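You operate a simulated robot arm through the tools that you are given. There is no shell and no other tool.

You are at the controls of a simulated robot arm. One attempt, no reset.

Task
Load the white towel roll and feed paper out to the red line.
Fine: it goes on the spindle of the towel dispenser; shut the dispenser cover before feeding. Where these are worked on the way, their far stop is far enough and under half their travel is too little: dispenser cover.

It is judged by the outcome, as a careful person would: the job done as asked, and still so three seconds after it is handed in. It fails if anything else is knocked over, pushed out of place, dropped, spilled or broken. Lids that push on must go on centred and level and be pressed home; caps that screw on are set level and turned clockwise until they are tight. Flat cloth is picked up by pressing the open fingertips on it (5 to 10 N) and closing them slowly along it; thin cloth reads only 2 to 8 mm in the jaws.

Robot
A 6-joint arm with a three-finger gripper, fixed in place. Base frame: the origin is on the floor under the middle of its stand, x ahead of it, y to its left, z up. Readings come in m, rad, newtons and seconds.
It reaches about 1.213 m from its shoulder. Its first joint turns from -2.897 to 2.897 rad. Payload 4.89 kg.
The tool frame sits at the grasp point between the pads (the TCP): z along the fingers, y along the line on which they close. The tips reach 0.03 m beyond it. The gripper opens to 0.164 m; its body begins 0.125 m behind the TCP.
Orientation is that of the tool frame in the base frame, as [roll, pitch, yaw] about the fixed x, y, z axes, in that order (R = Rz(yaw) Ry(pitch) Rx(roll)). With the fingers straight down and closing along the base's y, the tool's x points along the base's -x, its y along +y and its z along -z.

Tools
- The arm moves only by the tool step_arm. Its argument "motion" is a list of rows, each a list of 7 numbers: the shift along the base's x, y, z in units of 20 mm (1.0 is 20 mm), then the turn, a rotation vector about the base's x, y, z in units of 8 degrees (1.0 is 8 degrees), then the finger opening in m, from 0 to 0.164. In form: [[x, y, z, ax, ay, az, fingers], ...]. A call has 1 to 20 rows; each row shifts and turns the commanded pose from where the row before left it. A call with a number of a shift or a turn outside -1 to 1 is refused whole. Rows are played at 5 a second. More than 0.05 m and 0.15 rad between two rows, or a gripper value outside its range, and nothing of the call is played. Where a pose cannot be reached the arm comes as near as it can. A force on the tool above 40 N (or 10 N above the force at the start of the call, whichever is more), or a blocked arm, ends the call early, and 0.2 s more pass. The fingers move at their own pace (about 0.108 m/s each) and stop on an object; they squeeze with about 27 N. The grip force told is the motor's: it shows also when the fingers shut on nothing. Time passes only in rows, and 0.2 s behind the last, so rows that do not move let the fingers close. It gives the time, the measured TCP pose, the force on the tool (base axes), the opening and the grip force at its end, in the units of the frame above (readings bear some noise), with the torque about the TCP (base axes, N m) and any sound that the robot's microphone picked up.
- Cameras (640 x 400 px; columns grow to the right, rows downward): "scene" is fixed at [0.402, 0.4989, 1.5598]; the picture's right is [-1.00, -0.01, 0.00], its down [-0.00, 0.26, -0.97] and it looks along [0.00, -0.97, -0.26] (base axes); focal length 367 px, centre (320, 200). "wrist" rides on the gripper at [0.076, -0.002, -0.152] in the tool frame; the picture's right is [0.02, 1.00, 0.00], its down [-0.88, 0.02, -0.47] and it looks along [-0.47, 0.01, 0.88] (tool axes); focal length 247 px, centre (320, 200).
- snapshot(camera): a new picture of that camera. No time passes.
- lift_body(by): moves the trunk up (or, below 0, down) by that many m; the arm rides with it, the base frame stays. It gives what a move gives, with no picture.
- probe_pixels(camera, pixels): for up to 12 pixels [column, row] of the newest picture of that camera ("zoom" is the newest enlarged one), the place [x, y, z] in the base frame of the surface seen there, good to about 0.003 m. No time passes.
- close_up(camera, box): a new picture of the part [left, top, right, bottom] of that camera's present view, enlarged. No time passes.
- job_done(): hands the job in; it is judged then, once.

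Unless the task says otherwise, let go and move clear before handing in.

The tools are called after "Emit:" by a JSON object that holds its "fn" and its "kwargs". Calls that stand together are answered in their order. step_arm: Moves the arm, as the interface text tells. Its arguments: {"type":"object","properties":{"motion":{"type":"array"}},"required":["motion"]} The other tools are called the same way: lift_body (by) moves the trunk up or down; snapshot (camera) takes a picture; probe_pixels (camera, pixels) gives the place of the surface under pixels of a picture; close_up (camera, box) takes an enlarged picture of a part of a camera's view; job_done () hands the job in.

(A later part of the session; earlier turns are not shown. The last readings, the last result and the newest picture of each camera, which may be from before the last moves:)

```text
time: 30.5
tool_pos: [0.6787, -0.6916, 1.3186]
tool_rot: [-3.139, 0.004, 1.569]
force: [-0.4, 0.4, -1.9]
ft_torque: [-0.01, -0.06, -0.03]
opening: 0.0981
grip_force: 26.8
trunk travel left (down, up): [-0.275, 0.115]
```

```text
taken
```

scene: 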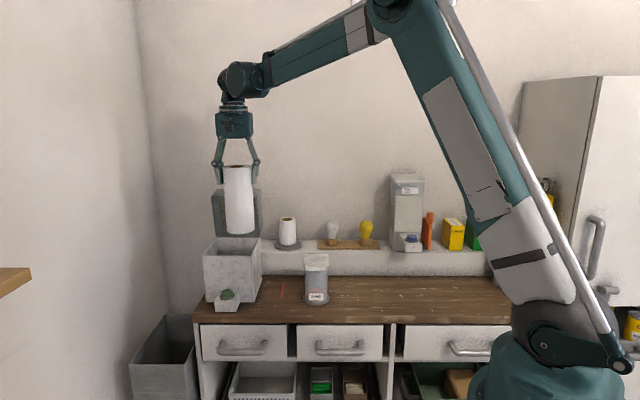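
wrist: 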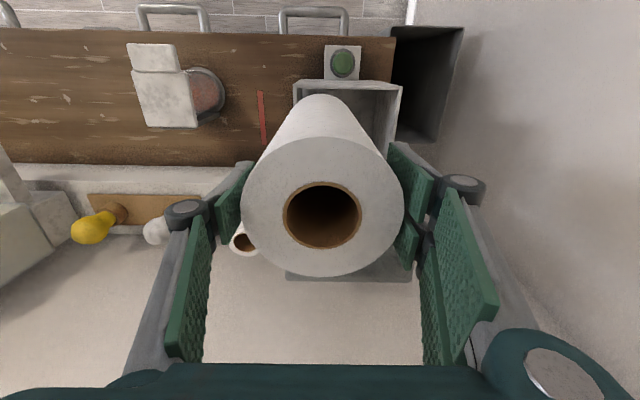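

The roll is over the box edge. I'll probe its rim and hole to get its true centre relative to the tool.

Emit:
{"fn": "probe_pixels", "kwargs": {"camera": "wrist", "pixels": [[245, 205], [401, 205], [322, 140], [322, 273], [281, 214], [364, 214], [322, 179], [322, 252], [270, 160], [375, 250], [265, 255], [380, 165]]}}

```text
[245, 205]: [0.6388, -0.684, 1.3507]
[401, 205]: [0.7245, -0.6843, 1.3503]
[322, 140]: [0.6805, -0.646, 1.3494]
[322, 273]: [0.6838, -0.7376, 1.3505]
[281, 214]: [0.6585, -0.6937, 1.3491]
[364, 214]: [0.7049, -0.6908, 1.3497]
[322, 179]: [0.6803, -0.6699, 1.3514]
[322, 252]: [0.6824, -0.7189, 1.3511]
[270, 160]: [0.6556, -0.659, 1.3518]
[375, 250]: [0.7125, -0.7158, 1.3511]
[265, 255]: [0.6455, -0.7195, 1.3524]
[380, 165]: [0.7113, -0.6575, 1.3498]
```

Roll centre is 3 mm to +x of the tool. I'll align its axis over the spindle (0.720, −0.725), then check.

Emit:
{"fn": "step_arm", "kwargs": {"motion": [[0.96, -0.83, 0, 0, 0, 0, 0.08], [0.96, -0.84, 0, 0, 0, 0, 0.08], [0, 0, 0, 0, 0, 0, 0.08]]}}

Emit:
{"fn": "snapshot", "kwargs": {"camera": "wrist"}}

Emit:
{"fn": "close_up", "kwargs": {"camera": "scene", "box": [180, 90, 300, 320]}}

Emit:
{"fn": "probe_pixels", "kwargs": {"camera": "wrist", "pixels": [[245, 205], [401, 205], [322, 140], [322, 273], [281, 214], [364, 214], [322, 179], [322, 252]]}}

```text
time: 31.3
tool_pos: [0.715, -0.7265, 1.3177]
tool_rot: [-3.14, 0.004, 1.569]
force: [1.0, 0.5, -3.3]
ft_torque: [0.17, 0.14, 0.0]
opening: 0.0979
grip_force: 27.1
trunk travel left (down, up): [-0.275, 0.115]
```

```text
taken
```

wrist: 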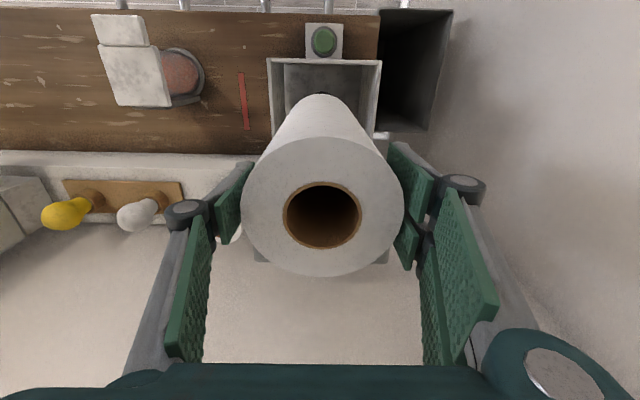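

```text
1.74 times, centred on (240, 205) of scene
```

zoom: 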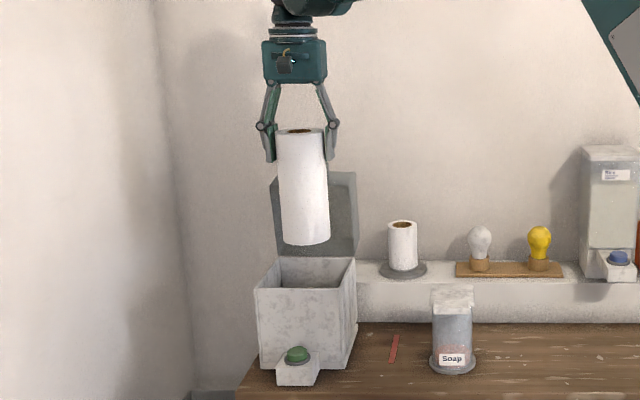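

```text
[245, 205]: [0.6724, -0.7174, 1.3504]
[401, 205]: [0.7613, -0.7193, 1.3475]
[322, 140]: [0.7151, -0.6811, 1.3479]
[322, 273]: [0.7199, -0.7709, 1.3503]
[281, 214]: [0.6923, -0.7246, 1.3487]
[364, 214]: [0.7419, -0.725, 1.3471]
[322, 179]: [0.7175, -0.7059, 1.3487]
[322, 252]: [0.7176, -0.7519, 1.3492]
```

Roll centre is now about (0.717, −0.727); I'll correct by +3 mm x, +2 mm y and lower until the roll's bottom is just above the spindle tip.

Emit:
{"fn": "step_arm", "kwargs": {"motion": [[0.15, 0.1, -0.8, 0, 0, 0, 0.08], [0, 0, -1, 0, 0, 0, 0.08], [0, 0, -1, 0, 0, 0, 0.08], [0, 0, -1, 0, 0, 0, 0.08], [0, 0, -1, 0, 0, 0, 0.08], [0, 0, -1, 0, 0, 0, 0.08], [0, 0, 0, 0, 0, 0, 0.08]]}}

Emit:
{"fn": "snapshot", "kwargs": {"camera": "wrist"}}

Emit:
{"fn": "close_up", "kwargs": {"camera": "scene", "box": [180, 120, 300, 320]}}

Emit:
{"fn": "probe_pixels", "kwargs": {"camera": "wrist", "pixels": [[245, 205], [401, 205], [322, 140], [322, 273], [281, 214], [364, 214], [322, 179], [322, 252]]}}

```text
time: 32.9
tool_pos: [0.7192, -0.7285, 1.2023]
tool_rot: [-3.141, 0.002, 1.567]
force: [1.1, 0.0, -3.0]
ft_torque: [0.03, 0.04, -0.01]
opening: 0.098
grip_force: 27.2
trunk travel left (down, up): [-0.275, 0.115]
```

```text
taken
```

wrist: 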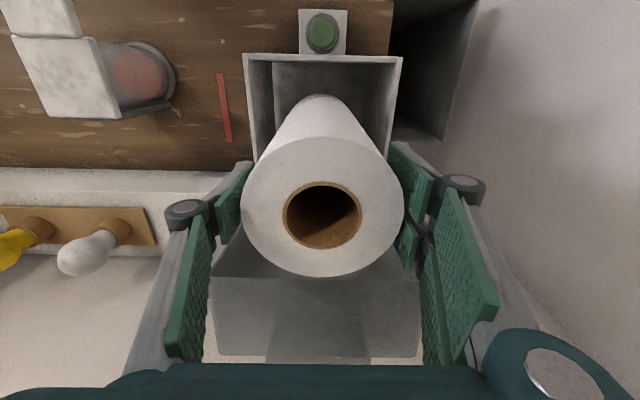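

```text
2.00 times, centred on (240, 220) of scene
```

zoom: 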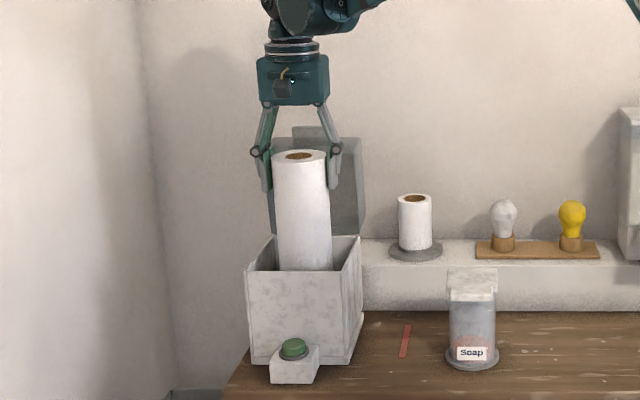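

```text
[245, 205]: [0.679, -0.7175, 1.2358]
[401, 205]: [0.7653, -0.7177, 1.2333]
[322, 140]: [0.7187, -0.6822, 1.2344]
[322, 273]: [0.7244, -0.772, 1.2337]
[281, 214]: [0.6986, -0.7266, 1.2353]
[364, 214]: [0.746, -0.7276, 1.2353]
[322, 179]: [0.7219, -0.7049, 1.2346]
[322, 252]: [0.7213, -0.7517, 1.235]
```

Roll centre now (0.722, −0.728). I'll zoom into the hole to see if the spindle is visible through it.

Emit:
{"fn": "close_up", "kwargs": {"camera": "wrist", "box": [275, 170, 370, 260]}}

```text
4.44 times, centred on (322, 215) of wrist
```

zoom: 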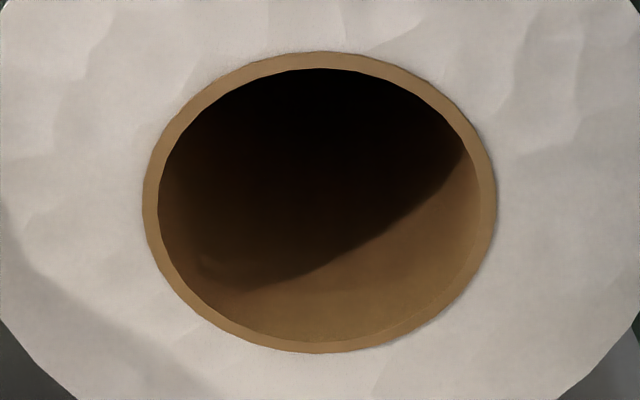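

The view can't reach the spindle, so I'll rely on the measurements: shift −2 mm x, +3 mm y and lower slowly, watching the force.

Emit:
{"fn": "step_arm", "kwargs": {"motion": [[-0.1, 0.12, -0.4, 0, 0, 0, 0.08], [0, 0, -0.5, 0, 0, 0, 0.08], [0, 0, -0.5, 0, 0, 0, 0.08], [0, 0, -0.5, 0, 0, 0, 0.08], [0, 0, -0.5, 0, 0, 0, 0.08], [0, 0, -0.3, 0, 0, 0, 0.08]]}}

Emit:
{"fn": "snapshot", "kwargs": {"camera": "wrist"}}

Emit:
{"fn": "close_up", "kwargs": {"camera": "scene", "box": [180, 120, 300, 320]}}

```text
time: 34.3
tool_pos: [0.7172, -0.7243, 1.1496]
tool_rot: [-3.141, 0.004, 1.569]
force: [0.0, 0.3, -1.1]
ft_torque: [0.01, 0.02, -0.01]
opening: 0.0978
grip_force: 27.0
trunk travel left (down, up): [-0.275, 0.115]
```

```text
taken
```

wrist: 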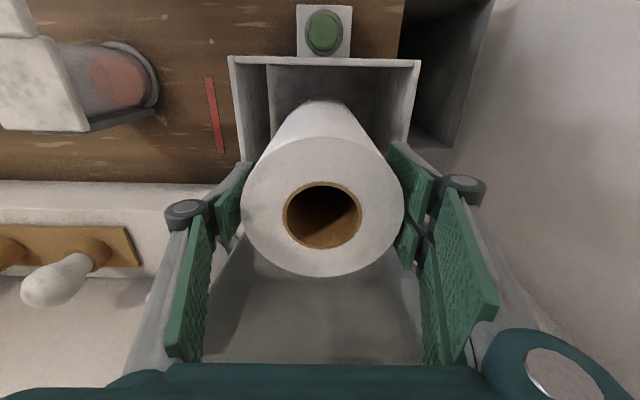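

```text
2.00 times, centred on (240, 220) of scene
```

zoom: 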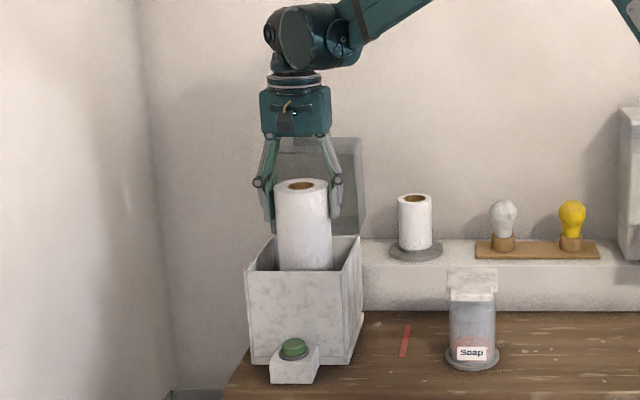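

No contact force with the roll's bottom already below the spindle tip, so the spindle is inside the core. I'll keep lowering gently.

Emit:
{"fn": "step_arm", "kwargs": {"motion": [[0, 0, -0.4, 0, 0, 0, 0.08], [0, 0, -0.4, 0, 0, 0, 0.08], [0, 0, -0.4, 0, 0, 0, 0.08], [0, 0, -0.4, 0, 0, 0, 0.08], [0, 0, -0.4, 0, 0, 0, 0.08], [0, 0, -0.3, 0, 0, 0, 0.08]]}}

Emit:
{"fn": "snapshot", "kwargs": {"camera": "wrist"}}

Emit:
{"fn": "close_up", "kwargs": {"camera": "scene", "box": [180, 120, 300, 320]}}

```text
time: 35.7
tool_pos: [0.7172, -0.7231, 1.1022]
tool_rot: [-3.139, 0.004, 1.569]
force: [-0.2, 0.5, -1.9]
ft_torque: [0.04, -0.03, 0.01]
opening: 0.0981
grip_force: 27.2
trunk travel left (down, up): [-0.275, 0.115]
```

```text
taken
```

wrist: 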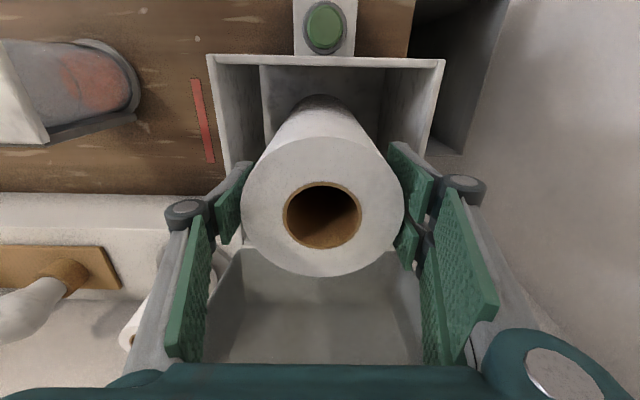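

```text
2.00 times, centred on (240, 220) of scene
```

zoom: 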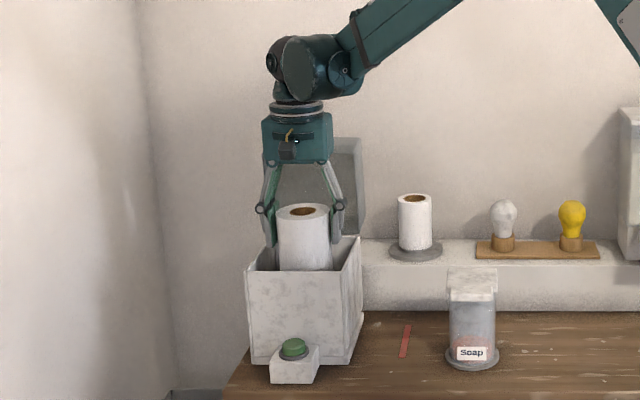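

Almost seated, about 8 mm to go. I'll lower in tiny steps until the force shows it resting on the disc.

Emit:
{"fn": "step_arm", "kwargs": {"motion": [[0, 0, -0.15, 0, 0, 0, 0.08], [0, 0, -0.15, 0, 0, 0, 0.08], [0, 0, -0.1, 0, 0, 0, 0.08], [0, 0, 0, 0, 0, 0, 0.08]]}}

```text
time: 36.7
tool_pos: [0.7167, -0.7247, 1.0942]
tool_rot: [-3.14, 0.004, 1.569]
force: [-0.3, -0.1, -2.4]
ft_torque: [0.01, 0.02, 0.03]
opening: 0.098
grip_force: 27.6
trunk travel left (down, up): [-0.275, 0.115]
```

Emit:
{"fn": "step_arm", "kwargs": {"motion": [[0, 0, -0.1, 0, 0, 0, 0.08], [0, 0, -0.1, 0, 0, 0, 0.08], [0, 0, 0, 0, 0, 0, 0.08]]}}

```text
time: 37.5
tool_pos: [0.7171, -0.7248, 1.0922]
tool_rot: [-3.142, 0.006, 1.569]
force: [2.6, -2.4, 13.4]
ft_torque: [-0.13, -0.62, -0.12]
opening: 0.0982
grip_force: 27.0
trunk travel left (down, up): [-0.275, 0.115]
```

The roll is resting on the disc (13 N up at tool z 1.092, matching the disc height). I'll open the fingers slightly and check before withdrawing.

Emit:
{"fn": "step_arm", "kwargs": {"motion": [[0, 0, 0.05, 0, 0, 0, 0.1], [0, 0, 0, 0, 0, 0, 0.115], [0, 0, 0, 0, 0, 0, 0.125], [0, 0, 0, 0, 0, 0, 0.125]]}}

Emit:
{"fn": "snapshot", "kwargs": {"camera": "wrist"}}

Emit:
{"fn": "close_up", "kwargs": {"camera": "scene", "box": [180, 120, 300, 320]}}

```text
time: 38.5
tool_pos: [0.7159, -0.7243, 1.0923]
tool_rot: [-3.139, 0.003, 1.569]
force: [-0.3, 0.3, 0.1]
ft_torque: [0.05, -0.01, 0.01]
opening: 0.1248
grip_force: 0.0
trunk travel left (down, up): [-0.275, 0.115]
```

```text
taken
```

wrist: 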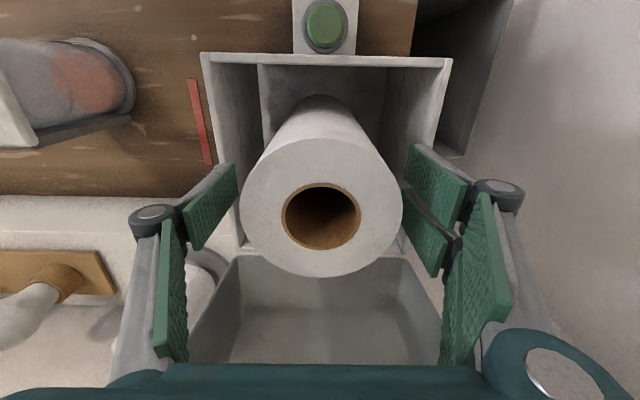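

```text
2.00 times, centred on (240, 220) of scene
```

zoom: 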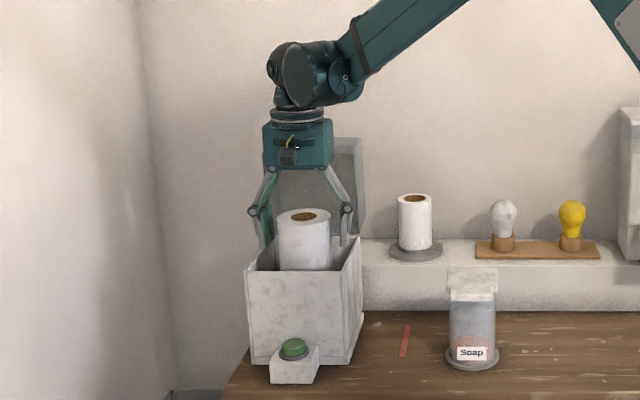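

The roll stands freely on the spindle. I'll withdraw straight up, then turn the wrist back +90° ready to take the cover handle again.

Emit:
{"fn": "step_arm", "kwargs": {"motion": [[0, 0, 0.5, 0, 0, 0, 0.125], [0, 0, 1, 0, 0, 0, 0.125], [0, 0, 1, 0, 0, 0, 0.125], [0, 0, 1, 0, 0, 0, 0.125], [0, 0, 1, 0, 0, 0, 0.125], [0, 0, 1, 0, 0, 0, 0.125], [0, 0, 1, 0, 0, 0, 0.125], [0, 0, 1, 0, 0, 0, 0.125], [0, 0, 1, 0, 0, 0, 0.125], [0, 0, 1, 0, 0, 0, 0.125], [0, 0, 1, 0, 0, 0, 0.125], [0, 0, 1, 0, 0, 0, 0.125], [0, 0, 1, 0, 0, 0, 0.125], [0, 0, 1, 0, 0, 0, 0.125]]}}

Emit:
{"fn": "snapshot", "kwargs": {"camera": "wrist"}}

Emit:
{"fn": "close_up", "kwargs": {"camera": "scene", "box": [180, 160, 300, 320]}}

```text
time: 41.5
tool_pos: [0.7146, -0.7234, 1.3617]
tool_rot: [-3.14, 0.003, 1.568]
force: [-0.3, 0.1, -0.7]
ft_torque: [0.06, 0.03, 0.0]
opening: 0.1249
grip_force: 0.0
trunk travel left (down, up): [-0.275, 0.115]
```

```text
taken
```

wrist: 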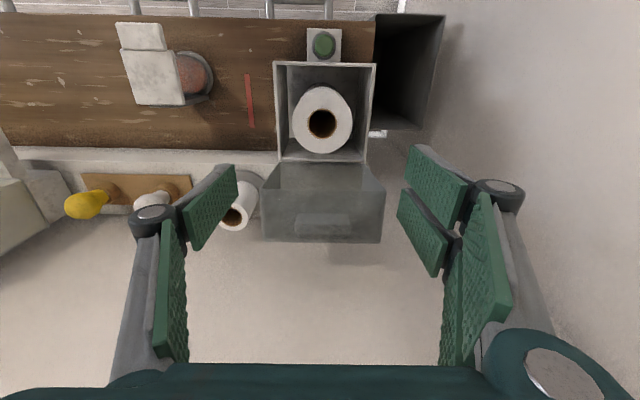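

```text
2.50 times, centred on (240, 240) of scene
```

zoom: 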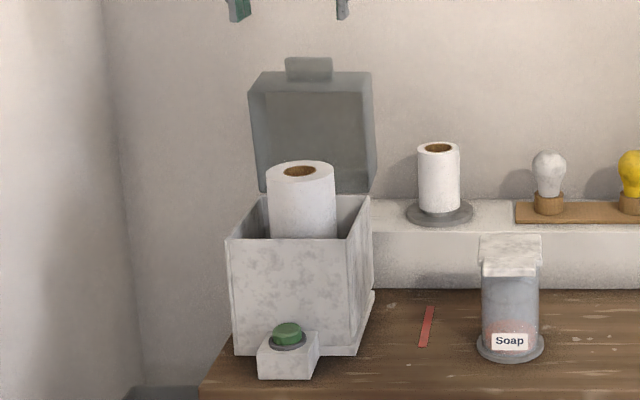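

The roll is in place inside the box, tool clear. I'll probe the roll's top (level/centre) and the open cover's handle.

Emit:
{"fn": "probe_pixels", "kwargs": {"camera": "wrist", "pixels": [[296, 118], [349, 122], [322, 90], [322, 150], [306, 123], [338, 123], [322, 108], [322, 138]]}}

Emit:
{"fn": "close_up", "kwargs": {"camera": "wrist", "box": [250, 150, 400, 250]}}

Emit:
{"fn": "probe_pixels", "kwargs": {"camera": "zoom", "pixels": [[290, 285], [320, 315], [210, 285], [420, 285], [320, 80], [320, 200], [320, 350], [320, 380], [60, 300], [560, 300], [320, 270], [320, 335]]}}

```text
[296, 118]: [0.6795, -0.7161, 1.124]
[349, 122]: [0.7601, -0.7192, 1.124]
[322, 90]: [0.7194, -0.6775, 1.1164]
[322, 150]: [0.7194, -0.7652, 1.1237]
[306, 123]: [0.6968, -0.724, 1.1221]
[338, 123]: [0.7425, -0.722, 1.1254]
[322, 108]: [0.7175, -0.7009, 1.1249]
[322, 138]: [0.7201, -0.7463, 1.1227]
```

```text
4.00 times, centred on (325, 200) of wrist
```

zoom: 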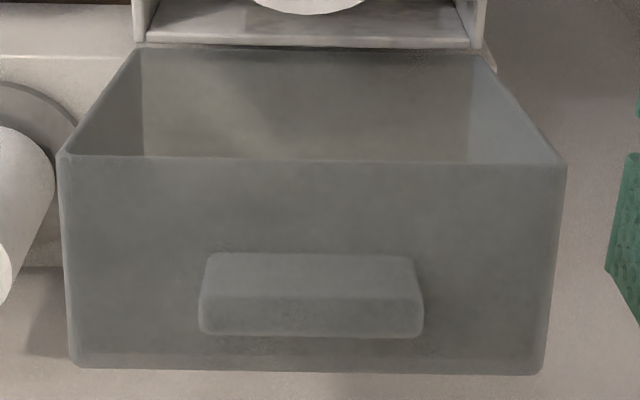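

```text
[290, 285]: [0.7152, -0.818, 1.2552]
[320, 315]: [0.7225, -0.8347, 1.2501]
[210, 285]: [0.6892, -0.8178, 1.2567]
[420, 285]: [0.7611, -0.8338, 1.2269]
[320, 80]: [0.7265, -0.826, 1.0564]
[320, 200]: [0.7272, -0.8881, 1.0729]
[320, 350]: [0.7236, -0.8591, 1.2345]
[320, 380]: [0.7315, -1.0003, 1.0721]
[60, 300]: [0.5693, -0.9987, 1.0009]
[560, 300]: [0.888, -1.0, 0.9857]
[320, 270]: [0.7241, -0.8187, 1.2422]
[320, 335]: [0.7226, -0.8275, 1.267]
```

The roll is centred (0.7195, −0.7235) and level. The handle stands up at y −0.818…−0.835, z up to 1.26. I'll turn the wrist back and hover over the handle.

Emit:
{"fn": "step_arm", "kwargs": {"motion": [[0.03, -0.4275, 0, 0, 0, 0.9375, 0.1], [0.03, -0.4275, 0, 0, 0, 0.9375, 0.08], [0.03, -0.4275, 0, 0, 0, 0.9375, 0.06], [0.03, -0.4275, 0, 0, 0, 0.9375, 0.06], [0.03, -0.4275, 0, 0, 0, 0.9375, 0.06], [0.03, -0.4275, 0, 0, 0, 0.9375, 0.06], [0.03, -0.4275, 0, 0, 0, 0.9375, 0.06], [0.03, -0.4275, 0, 0, 0, 0.9375, 0.06], [0.03, -0.4275, 0, 0, 0, 0.9375, 0.06], [0.03, -0.4275, 0, 0, 0, 0.9375, 0.06], [0.03, -0.4275, 0, 0, 0, 0.9375, 0.06], [0.03, -0.4275, 0, 0, 0, 0.9375, 0.06], [0, 0, 0, 0, 0, 0, 0.06]]}}

Emit:
{"fn": "snapshot", "kwargs": {"camera": "wrist"}}

Emit:
{"fn": "snapshot", "kwargs": {"camera": "scene"}}

```text
time: 44.3
tool_pos: [0.7233, -0.8278, 1.3607]
tool_rot: [-3.14, 0.004, 3.141]
force: [0.8, 0.0, -0.1]
ft_torque: [0.06, 0.02, 0.0]
opening: 0.06
grip_force: 0.1
trunk travel left (down, up): [-0.275, 0.115]
```

```text
taken
```

wrist: 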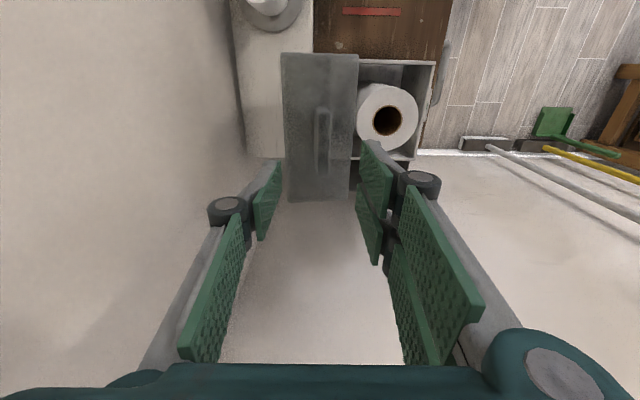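

```text
taken
```

scene: 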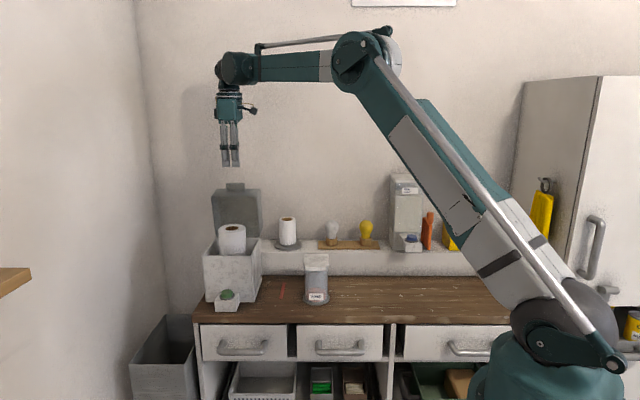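

The handle (wrist 323,140) is roughly centred between the fingers. I'll probe it for exact y.

Emit:
{"fn": "probe_pixels", "kwargs": {"camera": "wrist", "pixels": [[319, 115], [327, 115], [323, 115], [323, 150], [323, 168], [318, 150], [329, 150], [300, 120], [345, 120], [345, 170]]}}

```text
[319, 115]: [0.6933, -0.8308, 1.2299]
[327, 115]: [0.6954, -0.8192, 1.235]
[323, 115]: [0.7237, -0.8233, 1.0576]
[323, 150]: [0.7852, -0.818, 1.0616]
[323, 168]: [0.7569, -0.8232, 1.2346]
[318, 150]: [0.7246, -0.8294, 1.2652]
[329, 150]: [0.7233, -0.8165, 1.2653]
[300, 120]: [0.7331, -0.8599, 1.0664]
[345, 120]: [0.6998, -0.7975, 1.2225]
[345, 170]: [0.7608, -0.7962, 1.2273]
```

Handle centre y = −0.823, its top z = 1.265, panel z = 1.228. I'll descend around it and narrow the fingers without clamping.

Emit:
{"fn": "step_arm", "kwargs": {"motion": [[0, 0.2, -0.92, 0, 0, 0, 0.06], [0, 0, -0.92, 0, 0, 0, 0.06], [0, 0, -0.92, 0, 0, 0, 0.06], [0, 0, -0.92, 0, 0, 0, 0.06], [0, 0, -0.92, 0, 0, 0, 0.05], [0, 0, 0, 0, 0, 0, 0.035], [0, 0, 0, 0, 0, 0, 0.026], [0, 0, 0, 0, 0, 0, 0.026]]}}

Emit:
{"fn": "snapshot", "kwargs": {"camera": "wrist"}}

```text
time: 46.1
tool_pos: [0.7243, -0.8235, 1.2688]
tool_rot: [-3.141, 0.002, 3.141]
force: [-0.5, 0.1, -0.2]
ft_torque: [-0.01, -0.02, -0.02]
opening: 0.0258
grip_force: 0.0
trunk travel left (down, up): [-0.275, 0.115]
```

```text
taken
```

wrist: 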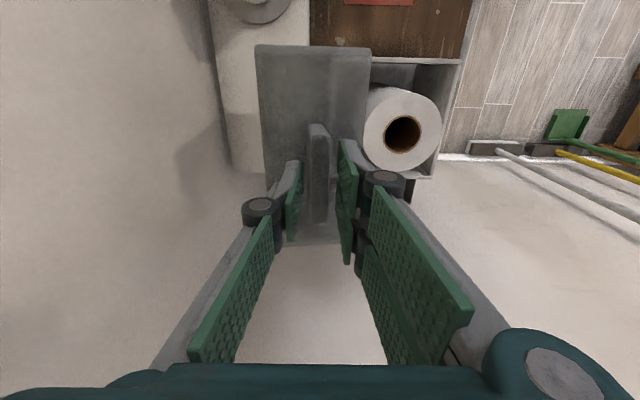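

The fingers loosely bracket the handle. I'll start swinging the cover shut along the reverse arc.

Emit:
{"fn": "step_arm", "kwargs": {"motion": [[0, 0.97, 0.06, -0.6875, 0, 0, 0.026], [0, 0.97, -0.03, -0.6875, 0, 0, 0.026], [0, 0.96, -0.125, -0.6875, 0, 0, 0.026], [0, 0.95, -0.215, -0.6875, 0, 0, 0.026], [0, 0.92, -0.3, -0.6875, 0, 0, 0.026]]}}

Emit:
{"fn": "snapshot", "kwargs": {"camera": "wrist"}}

Emit:
{"fn": "snapshot", "kwargs": {"camera": "scene"}}

```text
time: 47.3
tool_pos: [0.723, -0.7279, 1.2584]
tool_rot: [-2.66, 0.005, -3.141]
force: [-0.1, -1.1, 0.6]
ft_torque: [0.09, 0.02, 0.0]
opening: 0.0263
grip_force: 0.0
trunk travel left (down, up): [-0.275, 0.115]
```

```text
taken
```

wrist: 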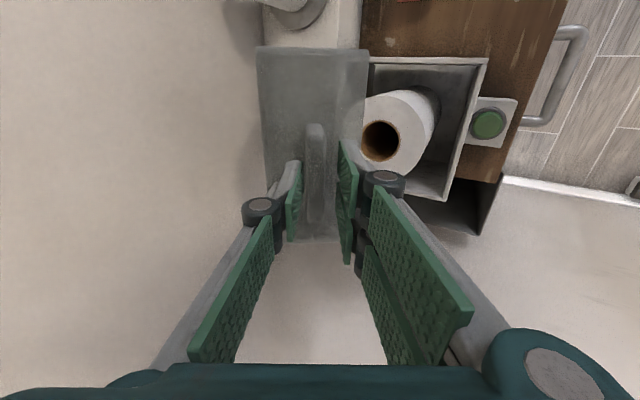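

```text
taken
```

scene: 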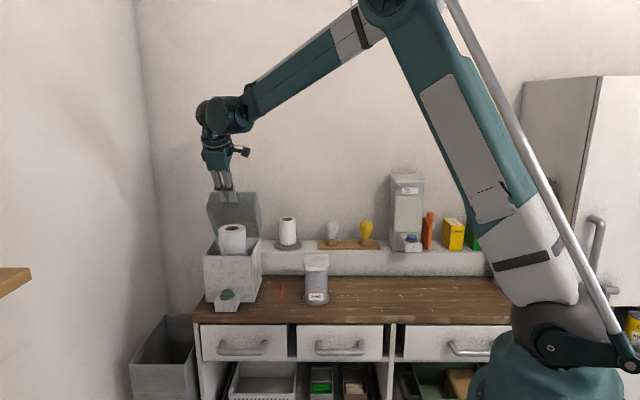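

The cover follows with negligible force. Continuing the arc.

Emit:
{"fn": "step_arm", "kwargs": {"motion": [[0, 0.89, -0.395, -0.6875, 0, 0, 0.026], [0, 0.845, -0.47, -0.6875, 0, 0, 0.026], [0, 0.8, -0.555, -0.6875, 0, 0, 0.026], [0, 0.74, -0.625, -0.6875, 0, 0, 0.026], [0, 0.675, -0.7, -0.6875, 0, 0, 0.026]]}}

Emit:
{"fn": "snapshot", "kwargs": {"camera": "wrist"}}

Emit:
{"fn": "snapshot", "kwargs": {"camera": "scene"}}

```text
time: 48.5
tool_pos: [0.7213, -0.6497, 1.2027]
tool_rot: [-2.18, 0.004, -3.14]
force: [-0.1, -1.3, 0.3]
ft_torque: [0.06, -0.07, 0.05]
opening: 0.0262
grip_force: 0.1
trunk travel left (down, up): [-0.275, 0.115]
```

```text
taken
```

wrist: 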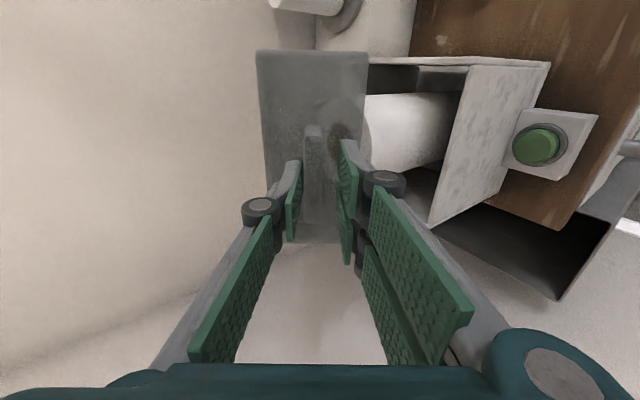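

```text
taken
```

scene: 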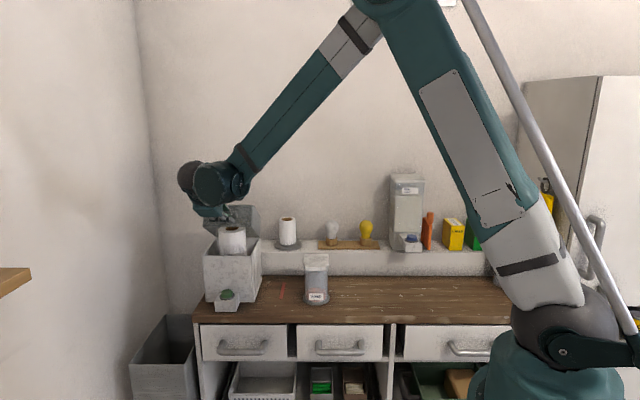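

Still following with no load. I'll do the remaining 33° of the arc down to closed.

Emit:
{"fn": "step_arm", "kwargs": {"motion": [[0, 0.61, -0.755, -0.6875, 0, 0, 0.026], [0, 0.53, -0.81, -0.6875, 0, 0, 0.026], [0, 0.45, -0.86, -0.6875, 0, 0, 0.026], [0, 0.37, -0.9, -0.6875, 0, 0, 0.026], [0, 0.28, -0.93, -0.6875, 0, 0, 0.026]]}}

Emit:
{"fn": "snapshot", "kwargs": {"camera": "wrist"}}

Emit:
{"fn": "snapshot", "kwargs": {"camera": "scene"}}

```text
time: 49.7
tool_pos: [0.7227, -0.6038, 1.1164]
tool_rot: [-1.7, 0.003, -3.139]
force: [-1.3, 0.5, 0.7]
ft_torque: [0.03, -0.02, 0.14]
opening: 0.0263
grip_force: 0.0
trunk travel left (down, up): [-0.275, 0.115]
```

```text
taken
```

wrist: 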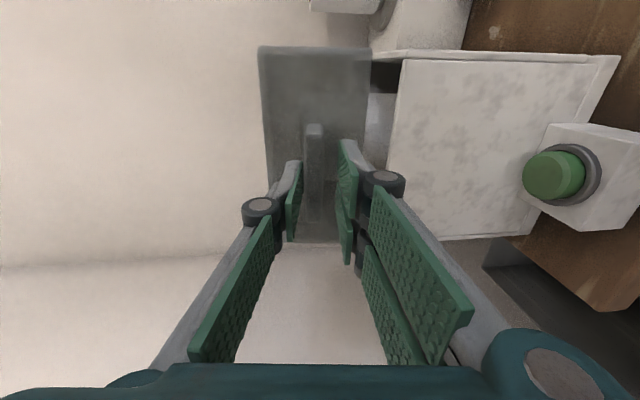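

```text
taken
```

scene: 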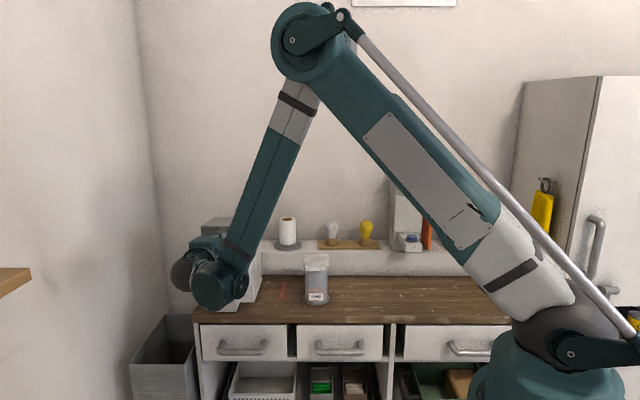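

A small gap of roughly 8° remains. I'll finish the arc and press lightly down on the handle.

Emit:
{"fn": "step_arm", "kwargs": {"motion": [[0, 0.15, -0.8, -0.6, 0, 0, 0.026], [0, 0.03, -0.4, -0.25, 0, 0, 0.026], [0, 0, -0.15, 0, 0, 0, 0.026]]}}

Emit:
{"fn": "snapshot", "kwargs": {"camera": "wrist"}}

```text
time: 50.5
tool_pos: [0.7244, -0.5998, 1.0897]
tool_rot: [-1.583, -0.002, -3.138]
force: [0.9, 0.0, 0.1]
ft_torque: [-0.06, -0.01, -0.06]
opening: 0.0259
grip_force: 0.0
trunk travel left (down, up): [-0.275, 0.115]
```

```text
taken
```

wrist: 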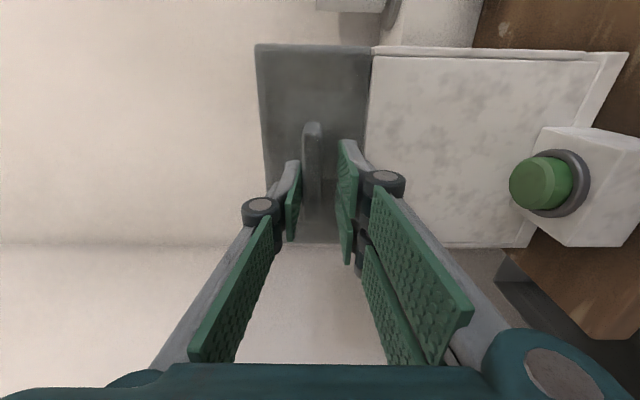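

It looks shut; I'll press down a few mm more to feel the closed stop.

Emit:
{"fn": "step_arm", "kwargs": {"motion": [[0, 0, -0.2, 0, 0, 0, 0.026], [0, 0, -0.2, 0, 0, 0, 0.026], [0, 0, 0, 0, 0, 0, 0.026]]}}

Emit:
{"fn": "close_up", "kwargs": {"camera": "wrist", "box": [240, 30, 400, 250]}}

```text
time: 51.3
tool_pos: [0.7238, -0.5982, 1.0839]
tool_rot: [-1.579, 0.001, -3.136]
force: [9.7, 1.5, 27.8]
ft_torque: [-0.85, 0.19, 0.41]
opening: 0.0374
grip_force: 13.7
trunk travel left (down, up): [-0.275, 0.115]
```

```text
1.82 times, centred on (320, 140) of wrist
```

zoom: 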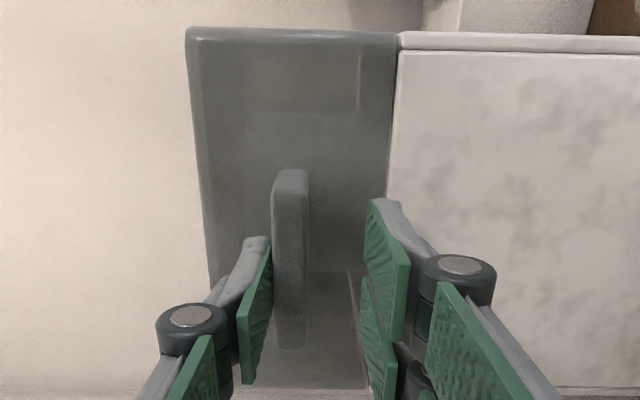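

The cover resists with 28 N: it is fully shut. I'll open the fingers, centre them off the handle and back away in +y, then check the cover.

Emit:
{"fn": "step_arm", "kwargs": {"motion": [[0, 0, 0.3, 0, 0, 0, 0.04], [0, 0, 0.2, 0, 0, 0, 0.06], [0, 0.3, 0, 0, 0, 0, 0.06], [0, 0.8, 0, 0, 0, 0, 0.06], [0, 1, 0, 0, 0, 0, 0.06], [0, 1, 0, 0, 0, 0, 0.06], [0, 1, 0, 0, 0, 0, 0.06]]}}

Emit:
{"fn": "snapshot", "kwargs": {"camera": "wrist"}}

Emit:
{"fn": "snapshot", "kwargs": {"camera": "scene"}}

```text
time: 52.9
tool_pos: [0.7244, -0.5191, 1.0907]
tool_rot: [-1.58, 0.001, -3.137]
force: [-0.2, -0.1, 0.3]
ft_torque: [-0.02, -0.01, -0.02]
opening: 0.06
grip_force: 0.1
trunk travel left (down, up): [-0.275, 0.115]
```

```text
taken
```

wrist: 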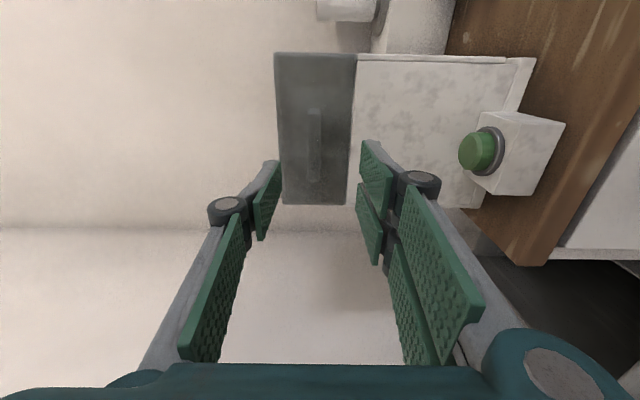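

```text
taken
```

scene: 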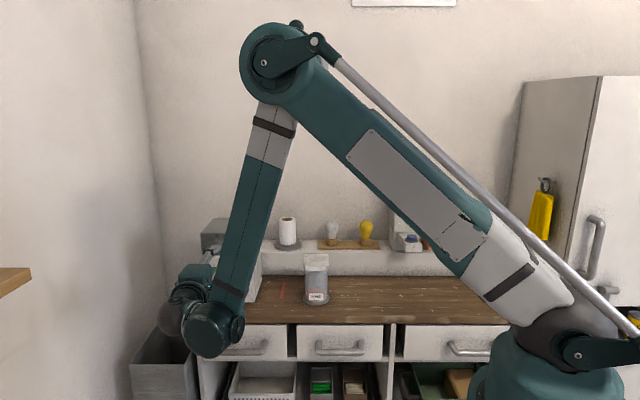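

The cover is shut and the hand is clear. Now I'll locate the green button precisely (wrist (480,152)) to plan a tilted press that avoids the cover handle.

Emit:
{"fn": "close_up", "kwargs": {"camera": "wrist", "box": [440, 90, 600, 220]}}

Emit:
{"fn": "probe_pixels", "kwargs": {"camera": "wrist", "pixels": [[462, 152], [480, 150], [490, 140], [490, 165], [485, 172], [500, 150], [520, 120], [510, 185], [530, 150], [465, 140], [466, 165]]}}

```text
3.08 times, centred on (520, 155) of wrist
```

zoom: 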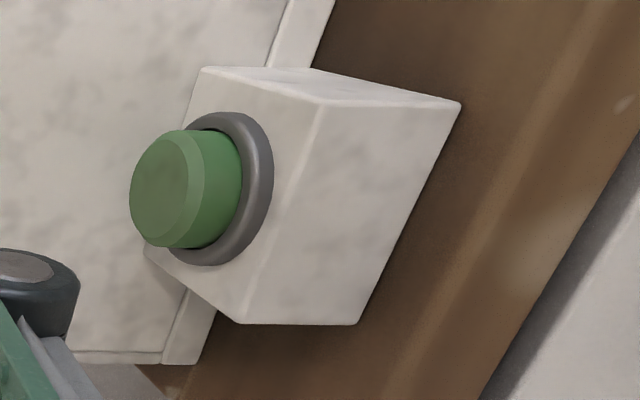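

```text
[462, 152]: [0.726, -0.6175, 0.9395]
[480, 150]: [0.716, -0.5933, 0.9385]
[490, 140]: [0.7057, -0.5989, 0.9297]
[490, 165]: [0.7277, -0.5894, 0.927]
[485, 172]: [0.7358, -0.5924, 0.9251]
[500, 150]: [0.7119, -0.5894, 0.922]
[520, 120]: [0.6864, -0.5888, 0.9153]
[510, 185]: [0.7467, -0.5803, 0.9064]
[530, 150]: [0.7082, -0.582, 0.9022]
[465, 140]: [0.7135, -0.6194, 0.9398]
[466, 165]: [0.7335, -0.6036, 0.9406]
```

Button top is at about (0.7195, −0.607, 0.940), pressed downward. I'll tilt the closed hand 45° down and hover just above it, then check what the cameras see of the red line.

Emit:
{"fn": "step_arm", "kwargs": {"motion": [[-0.035, -0.3, -0.4, 0.8036, 0, 0, 0.03], [-0.035, -0.4, -0.5, 0.8036, 0, 0, 0.0], [-0.035, -0.4, -0.5, 0.8036, 0, 0, 0.0], [-0.035, -0.4, -0.5, 0.8036, 0, 0, 0.0], [-0.035, -0.4, -0.5, 0.8036, 0, 0, 0.0], [-0.035, -0.4, -0.5, 0.8036, 0, 0, 0.0], [-0.035, -0.4, -0.5, 0.8036, 0, 0, 0.0], [0, 0, 0, 0, 0, 0, 0.0]]}}

Emit:
{"fn": "snapshot", "kwargs": {"camera": "wrist"}}

Emit:
{"fn": "snapshot", "kwargs": {"camera": "scene"}}

```text
time: 54.7
tool_pos: [0.7173, -0.5714, 1.0251]
tool_rot: [-2.369, 0.003, -3.141]
force: [-0.6, -0.5, 0.5]
ft_torque: [0.05, 0.0, -0.02]
opening: 0.0
grip_force: 27.1
trunk travel left (down, up): [-0.275, 0.115]
```

```text
taken
```

wrist: 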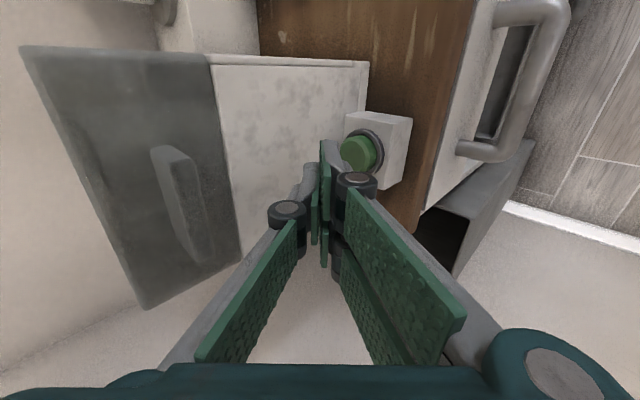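

```text
taken
```

scene: 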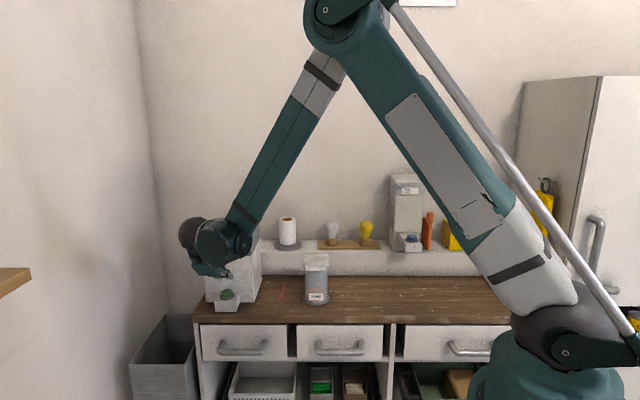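

The scene camera has a clear view of the button and red line. Let me zoom in before pressing.

Emit:
{"fn": "close_up", "kwargs": {"camera": "scene", "box": [190, 230, 310, 320]}}

Emit:
{"fn": "close_up", "kwargs": {"camera": "wrist", "box": [240, 90, 440, 290]}}

```text
4.44 times, centred on (250, 275) of scene
```

zoom: 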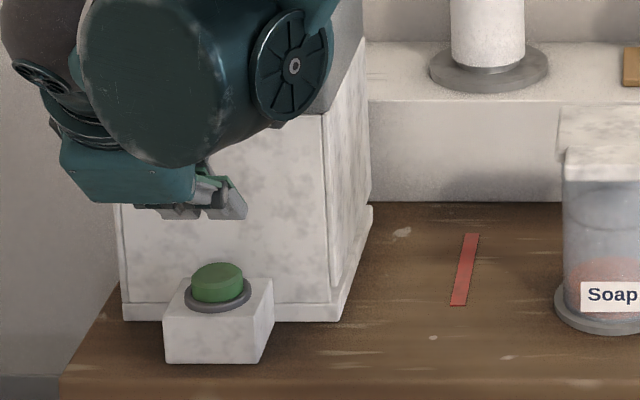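

```text
2.00 times, centred on (340, 190) of wrist
```

zoom: 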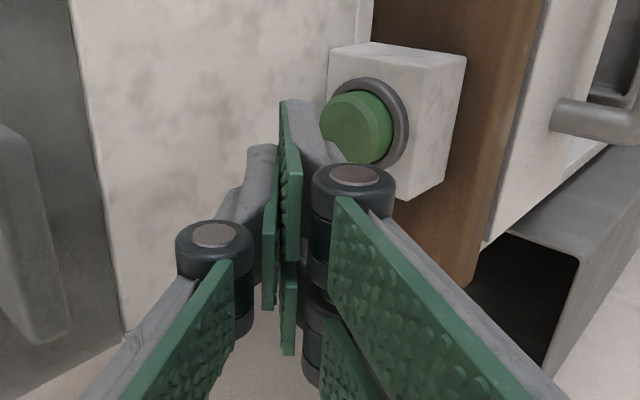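

I'll probe the fingertip positions in this scene zoom to know exactly what will land on the button.

Emit:
{"fn": "close_up", "kwargs": {"camera": "scene", "box": [200, 255, 260, 305]}}

Emit:
{"fn": "probe_pixels", "kwargs": {"camera": "wrist", "pixels": [[332, 145], [340, 160], [325, 160], [312, 170], [325, 240], [355, 150], [365, 150]]}}

```text
8.00 times, centred on (230, 280) of scene
```

zoom: 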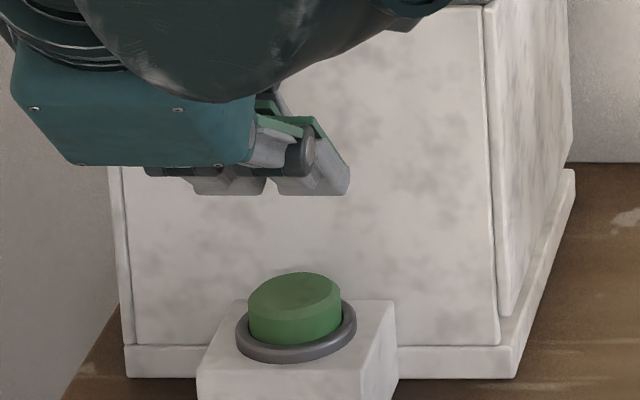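

```text
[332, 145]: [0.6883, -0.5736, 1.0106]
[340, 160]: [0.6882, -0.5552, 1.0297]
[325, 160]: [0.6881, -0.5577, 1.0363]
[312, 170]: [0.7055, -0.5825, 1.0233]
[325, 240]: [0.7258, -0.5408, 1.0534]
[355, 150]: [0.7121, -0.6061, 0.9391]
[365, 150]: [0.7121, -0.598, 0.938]
```

Emit:
{"fn": "probe_pixels", "kwargs": {"camera": "zoom", "pixels": [[210, 192], [245, 192], [262, 192], [270, 188], [285, 192], [340, 190], [320, 180], [345, 170], [300, 290], [290, 320], [250, 300], [340, 300]]}}

```text
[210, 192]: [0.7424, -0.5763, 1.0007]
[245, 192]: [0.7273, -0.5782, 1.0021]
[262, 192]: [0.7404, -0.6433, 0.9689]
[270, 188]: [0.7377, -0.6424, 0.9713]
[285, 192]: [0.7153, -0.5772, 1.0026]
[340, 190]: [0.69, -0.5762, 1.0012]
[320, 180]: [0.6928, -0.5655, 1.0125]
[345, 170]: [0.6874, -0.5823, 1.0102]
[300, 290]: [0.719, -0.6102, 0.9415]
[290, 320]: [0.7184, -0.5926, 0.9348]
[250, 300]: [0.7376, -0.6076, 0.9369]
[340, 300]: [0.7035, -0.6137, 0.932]
```

The two lower fingertips straddle the button centre (gap at x≈0.7215); their lowest edge sits 24.5 mm below and 6 mm ahead of the tool point. I'll hover about 10 mm above the button centre.

Emit:
{"fn": "step_arm", "kwargs": {"motion": [[0.03, -0.51, -0.83, 0, 0, 0, 0.0], [0, -0.51, -0.83, 0, 0, 0, 0.0], [0, -0.51, -0.83, 0, 0, 0, 0.0], [0, 0, 0, 0, 0, 0, 0.0]]}}

Emit:
{"fn": "close_up", "kwargs": {"camera": "scene", "box": [200, 245, 300, 315]}}

Emit:
{"fn": "snapshot", "kwargs": {"camera": "wrist"}}

```text
time: 55.7
tool_pos: [0.7186, -0.6025, 0.9736]
tool_rot: [-2.37, 0.004, -3.14]
force: [0.9, -0.9, -0.6]
ft_torque: [-0.02, 0.03, -0.05]
opening: 0.0
grip_force: 27.5
trunk travel left (down, up): [-0.275, 0.115]
```

```text
5.71 times, centred on (250, 280) of scene
```

zoom: 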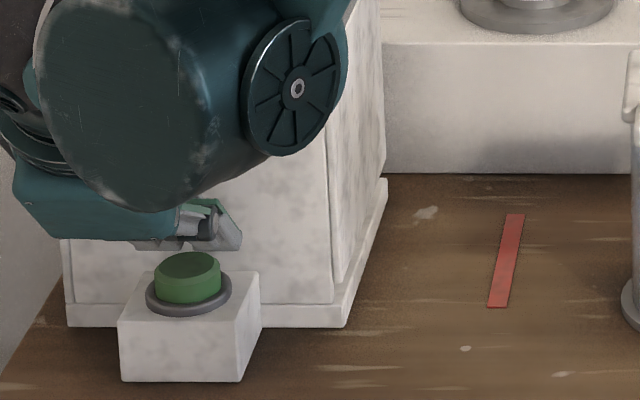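

```text
taken
```

wrist: 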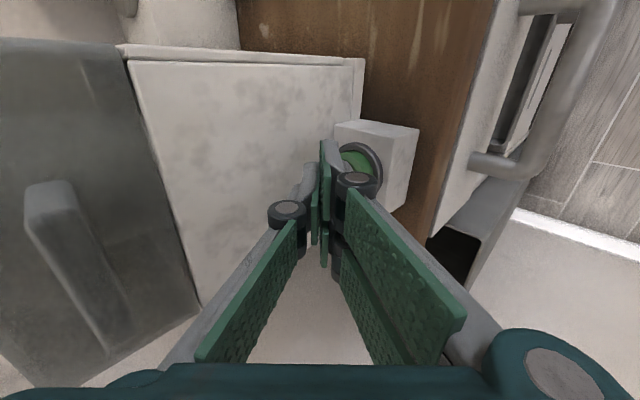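

Ready above the button, with the red line in clear view (zoom 505,260). First I'll probe the line's edges, then do a short test press.

Emit:
{"fn": "probe_pixels", "kwargs": {"camera": "zoom", "pixels": [[497, 260], [516, 260], [505, 260], [515, 216], [498, 304], [345, 300], [375, 220], [400, 260]]}}

Emit:
{"fn": "step_arm", "kwargs": {"motion": [[0, 0, -0.4, 0, 0, 0, 0.0], [0, 0, -0.3, 0, 0, 0, 0.0], [0, 0, 0.6, 0, 0, 0, 0.0]]}}

Emit:
{"fn": "close_up", "kwargs": {"camera": "scene", "box": [200, 245, 300, 315]}}

```text
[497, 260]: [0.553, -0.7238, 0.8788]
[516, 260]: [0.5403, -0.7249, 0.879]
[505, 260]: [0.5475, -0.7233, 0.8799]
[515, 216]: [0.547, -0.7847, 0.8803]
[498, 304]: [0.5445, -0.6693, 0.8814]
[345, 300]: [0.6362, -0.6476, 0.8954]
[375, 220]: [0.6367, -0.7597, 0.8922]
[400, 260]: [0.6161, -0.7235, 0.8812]
```

```text
time: 56.5
tool_pos: [0.7187, -0.6033, 0.9712]
tool_rot: [-2.368, 0.004, -3.139]
force: [1.0, -0.2, -1.1]
ft_torque: [-0.01, 0.03, -0.06]
opening: 0.0001
grip_force: 26.8
trunk travel left (down, up): [-0.275, 0.115]
heard: click
```

```text
5.71 times, centred on (250, 280) of scene
```

zoom: 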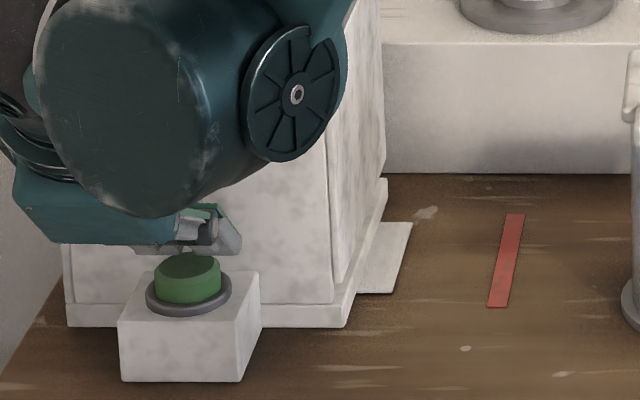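

A click was heard and paper came out (edge at zoom (400,260)). I'll measure its edge, then wait a moment to see whether it keeps moving.

Emit:
{"fn": "probe_pixels", "kwargs": {"camera": "zoom", "pixels": [[398, 260], [402, 255], [395, 280], [408, 228], [385, 260], [370, 285], [393, 225]]}}

Emit:
{"fn": "step_arm", "kwargs": {"motion": [[0, 0, 0, 0, 0, 0, 0.0], [0, 0, 0, 0, 0, 0, 0.0]]}}

Emit:
{"fn": "close_up", "kwargs": {"camera": "scene", "box": [200, 245, 300, 315]}}

```text
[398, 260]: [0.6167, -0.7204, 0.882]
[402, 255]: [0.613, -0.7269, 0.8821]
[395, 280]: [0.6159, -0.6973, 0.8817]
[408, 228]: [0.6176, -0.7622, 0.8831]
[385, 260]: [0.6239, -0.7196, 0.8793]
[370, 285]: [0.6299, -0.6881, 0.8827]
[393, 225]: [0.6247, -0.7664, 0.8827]
```

```text
time: 57.1
tool_pos: [0.7191, -0.6018, 0.972]
tool_rot: [-2.368, 0.003, -3.139]
force: [-0.4, -0.6, -0.9]
ft_torque: [0.02, 0.02, 0.0]
opening: 0.0003
grip_force: 27.1
trunk travel left (down, up): [-0.275, 0.115]
```

```text
5.71 times, centred on (250, 280) of scene
```

zoom: 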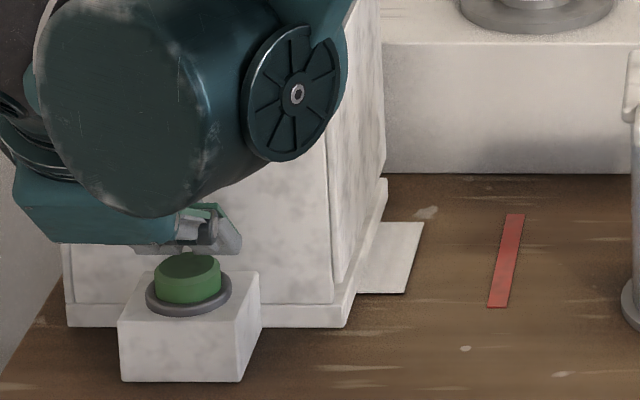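

The edge advanced about 8 mm more after release. I need to know if it's still moving, so I'll wait one short row and compare.

Emit:
{"fn": "step_arm", "kwargs": {"motion": [[0, 0, 0, 0, 0, 0, 0.0]]}}

Emit:
{"fn": "close_up", "kwargs": {"camera": "scene", "box": [200, 245, 300, 315]}}

```text
time: 57.5
tool_pos: [0.7191, -0.6015, 0.9725]
tool_rot: [-2.368, 0.005, -3.139]
force: [-0.3, -0.1, 0.0]
ft_torque: [-0.03, -0.01, -0.04]
opening: 0.0001
grip_force: 27.2
trunk travel left (down, up): [-0.275, 0.115]
```

```text
5.71 times, centred on (250, 280) of scene
```

zoom: 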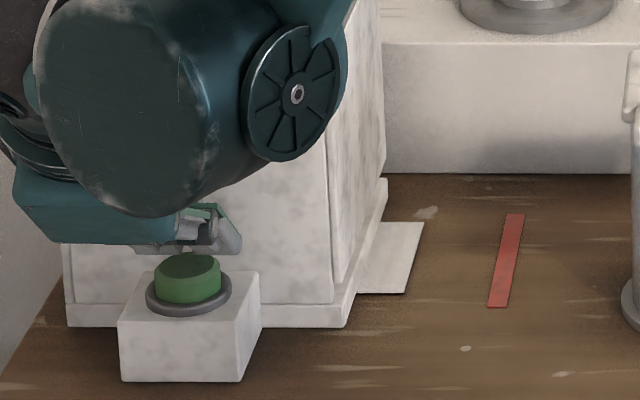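

It has stopped. I'll measure the edge now.

Emit:
{"fn": "probe_pixels", "kwargs": {"camera": "zoom", "pixels": [[410, 258], [413, 258], [416, 258], [419, 258], [404, 288], [407, 288], [420, 226], [423, 226]]}}

```text
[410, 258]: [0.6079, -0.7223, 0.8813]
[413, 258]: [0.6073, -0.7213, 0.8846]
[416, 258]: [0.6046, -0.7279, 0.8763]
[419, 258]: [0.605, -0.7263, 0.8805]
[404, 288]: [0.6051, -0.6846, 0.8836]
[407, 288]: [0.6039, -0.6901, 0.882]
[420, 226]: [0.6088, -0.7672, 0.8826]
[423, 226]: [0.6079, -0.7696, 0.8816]
```

The edge rests at x ≈ 0.606, about 30 mm out, with the line at 0.5465 – so it looks like ~30 mm per press. I'll repeat one identical press and let it finish.

Emit:
{"fn": "step_arm", "kwargs": {"motion": [[0, 0, -0.35, 0, 0, 0, 0.0], [0, 0, -0.3, 0, 0, 0, 0.0], [0, 0, 0.65, 0, 0, 0, 0.0]]}}

Emit:
{"fn": "close_up", "kwargs": {"camera": "scene", "box": [200, 245, 300, 315]}}

```text
time: 58.3
tool_pos: [0.7194, -0.6027, 0.9724]
tool_rot: [-2.368, 0.005, -3.138]
force: [0.8, 0.1, -0.8]
ft_torque: [0.0, 0.08, -0.08]
opening: 0.0
grip_force: 27.3
trunk travel left (down, up): [-0.275, 0.115]
heard: click
```

```text
5.71 times, centred on (250, 280) of scene
```

zoom: 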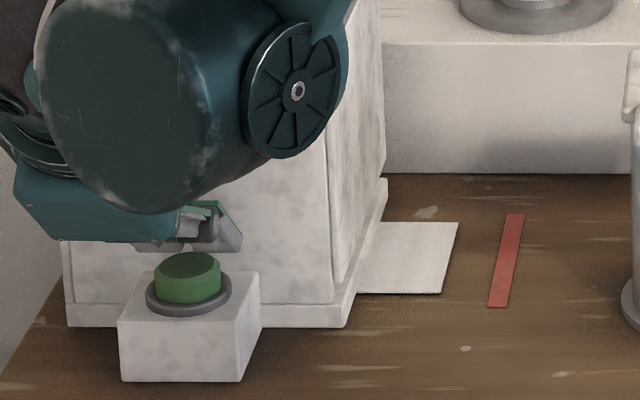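

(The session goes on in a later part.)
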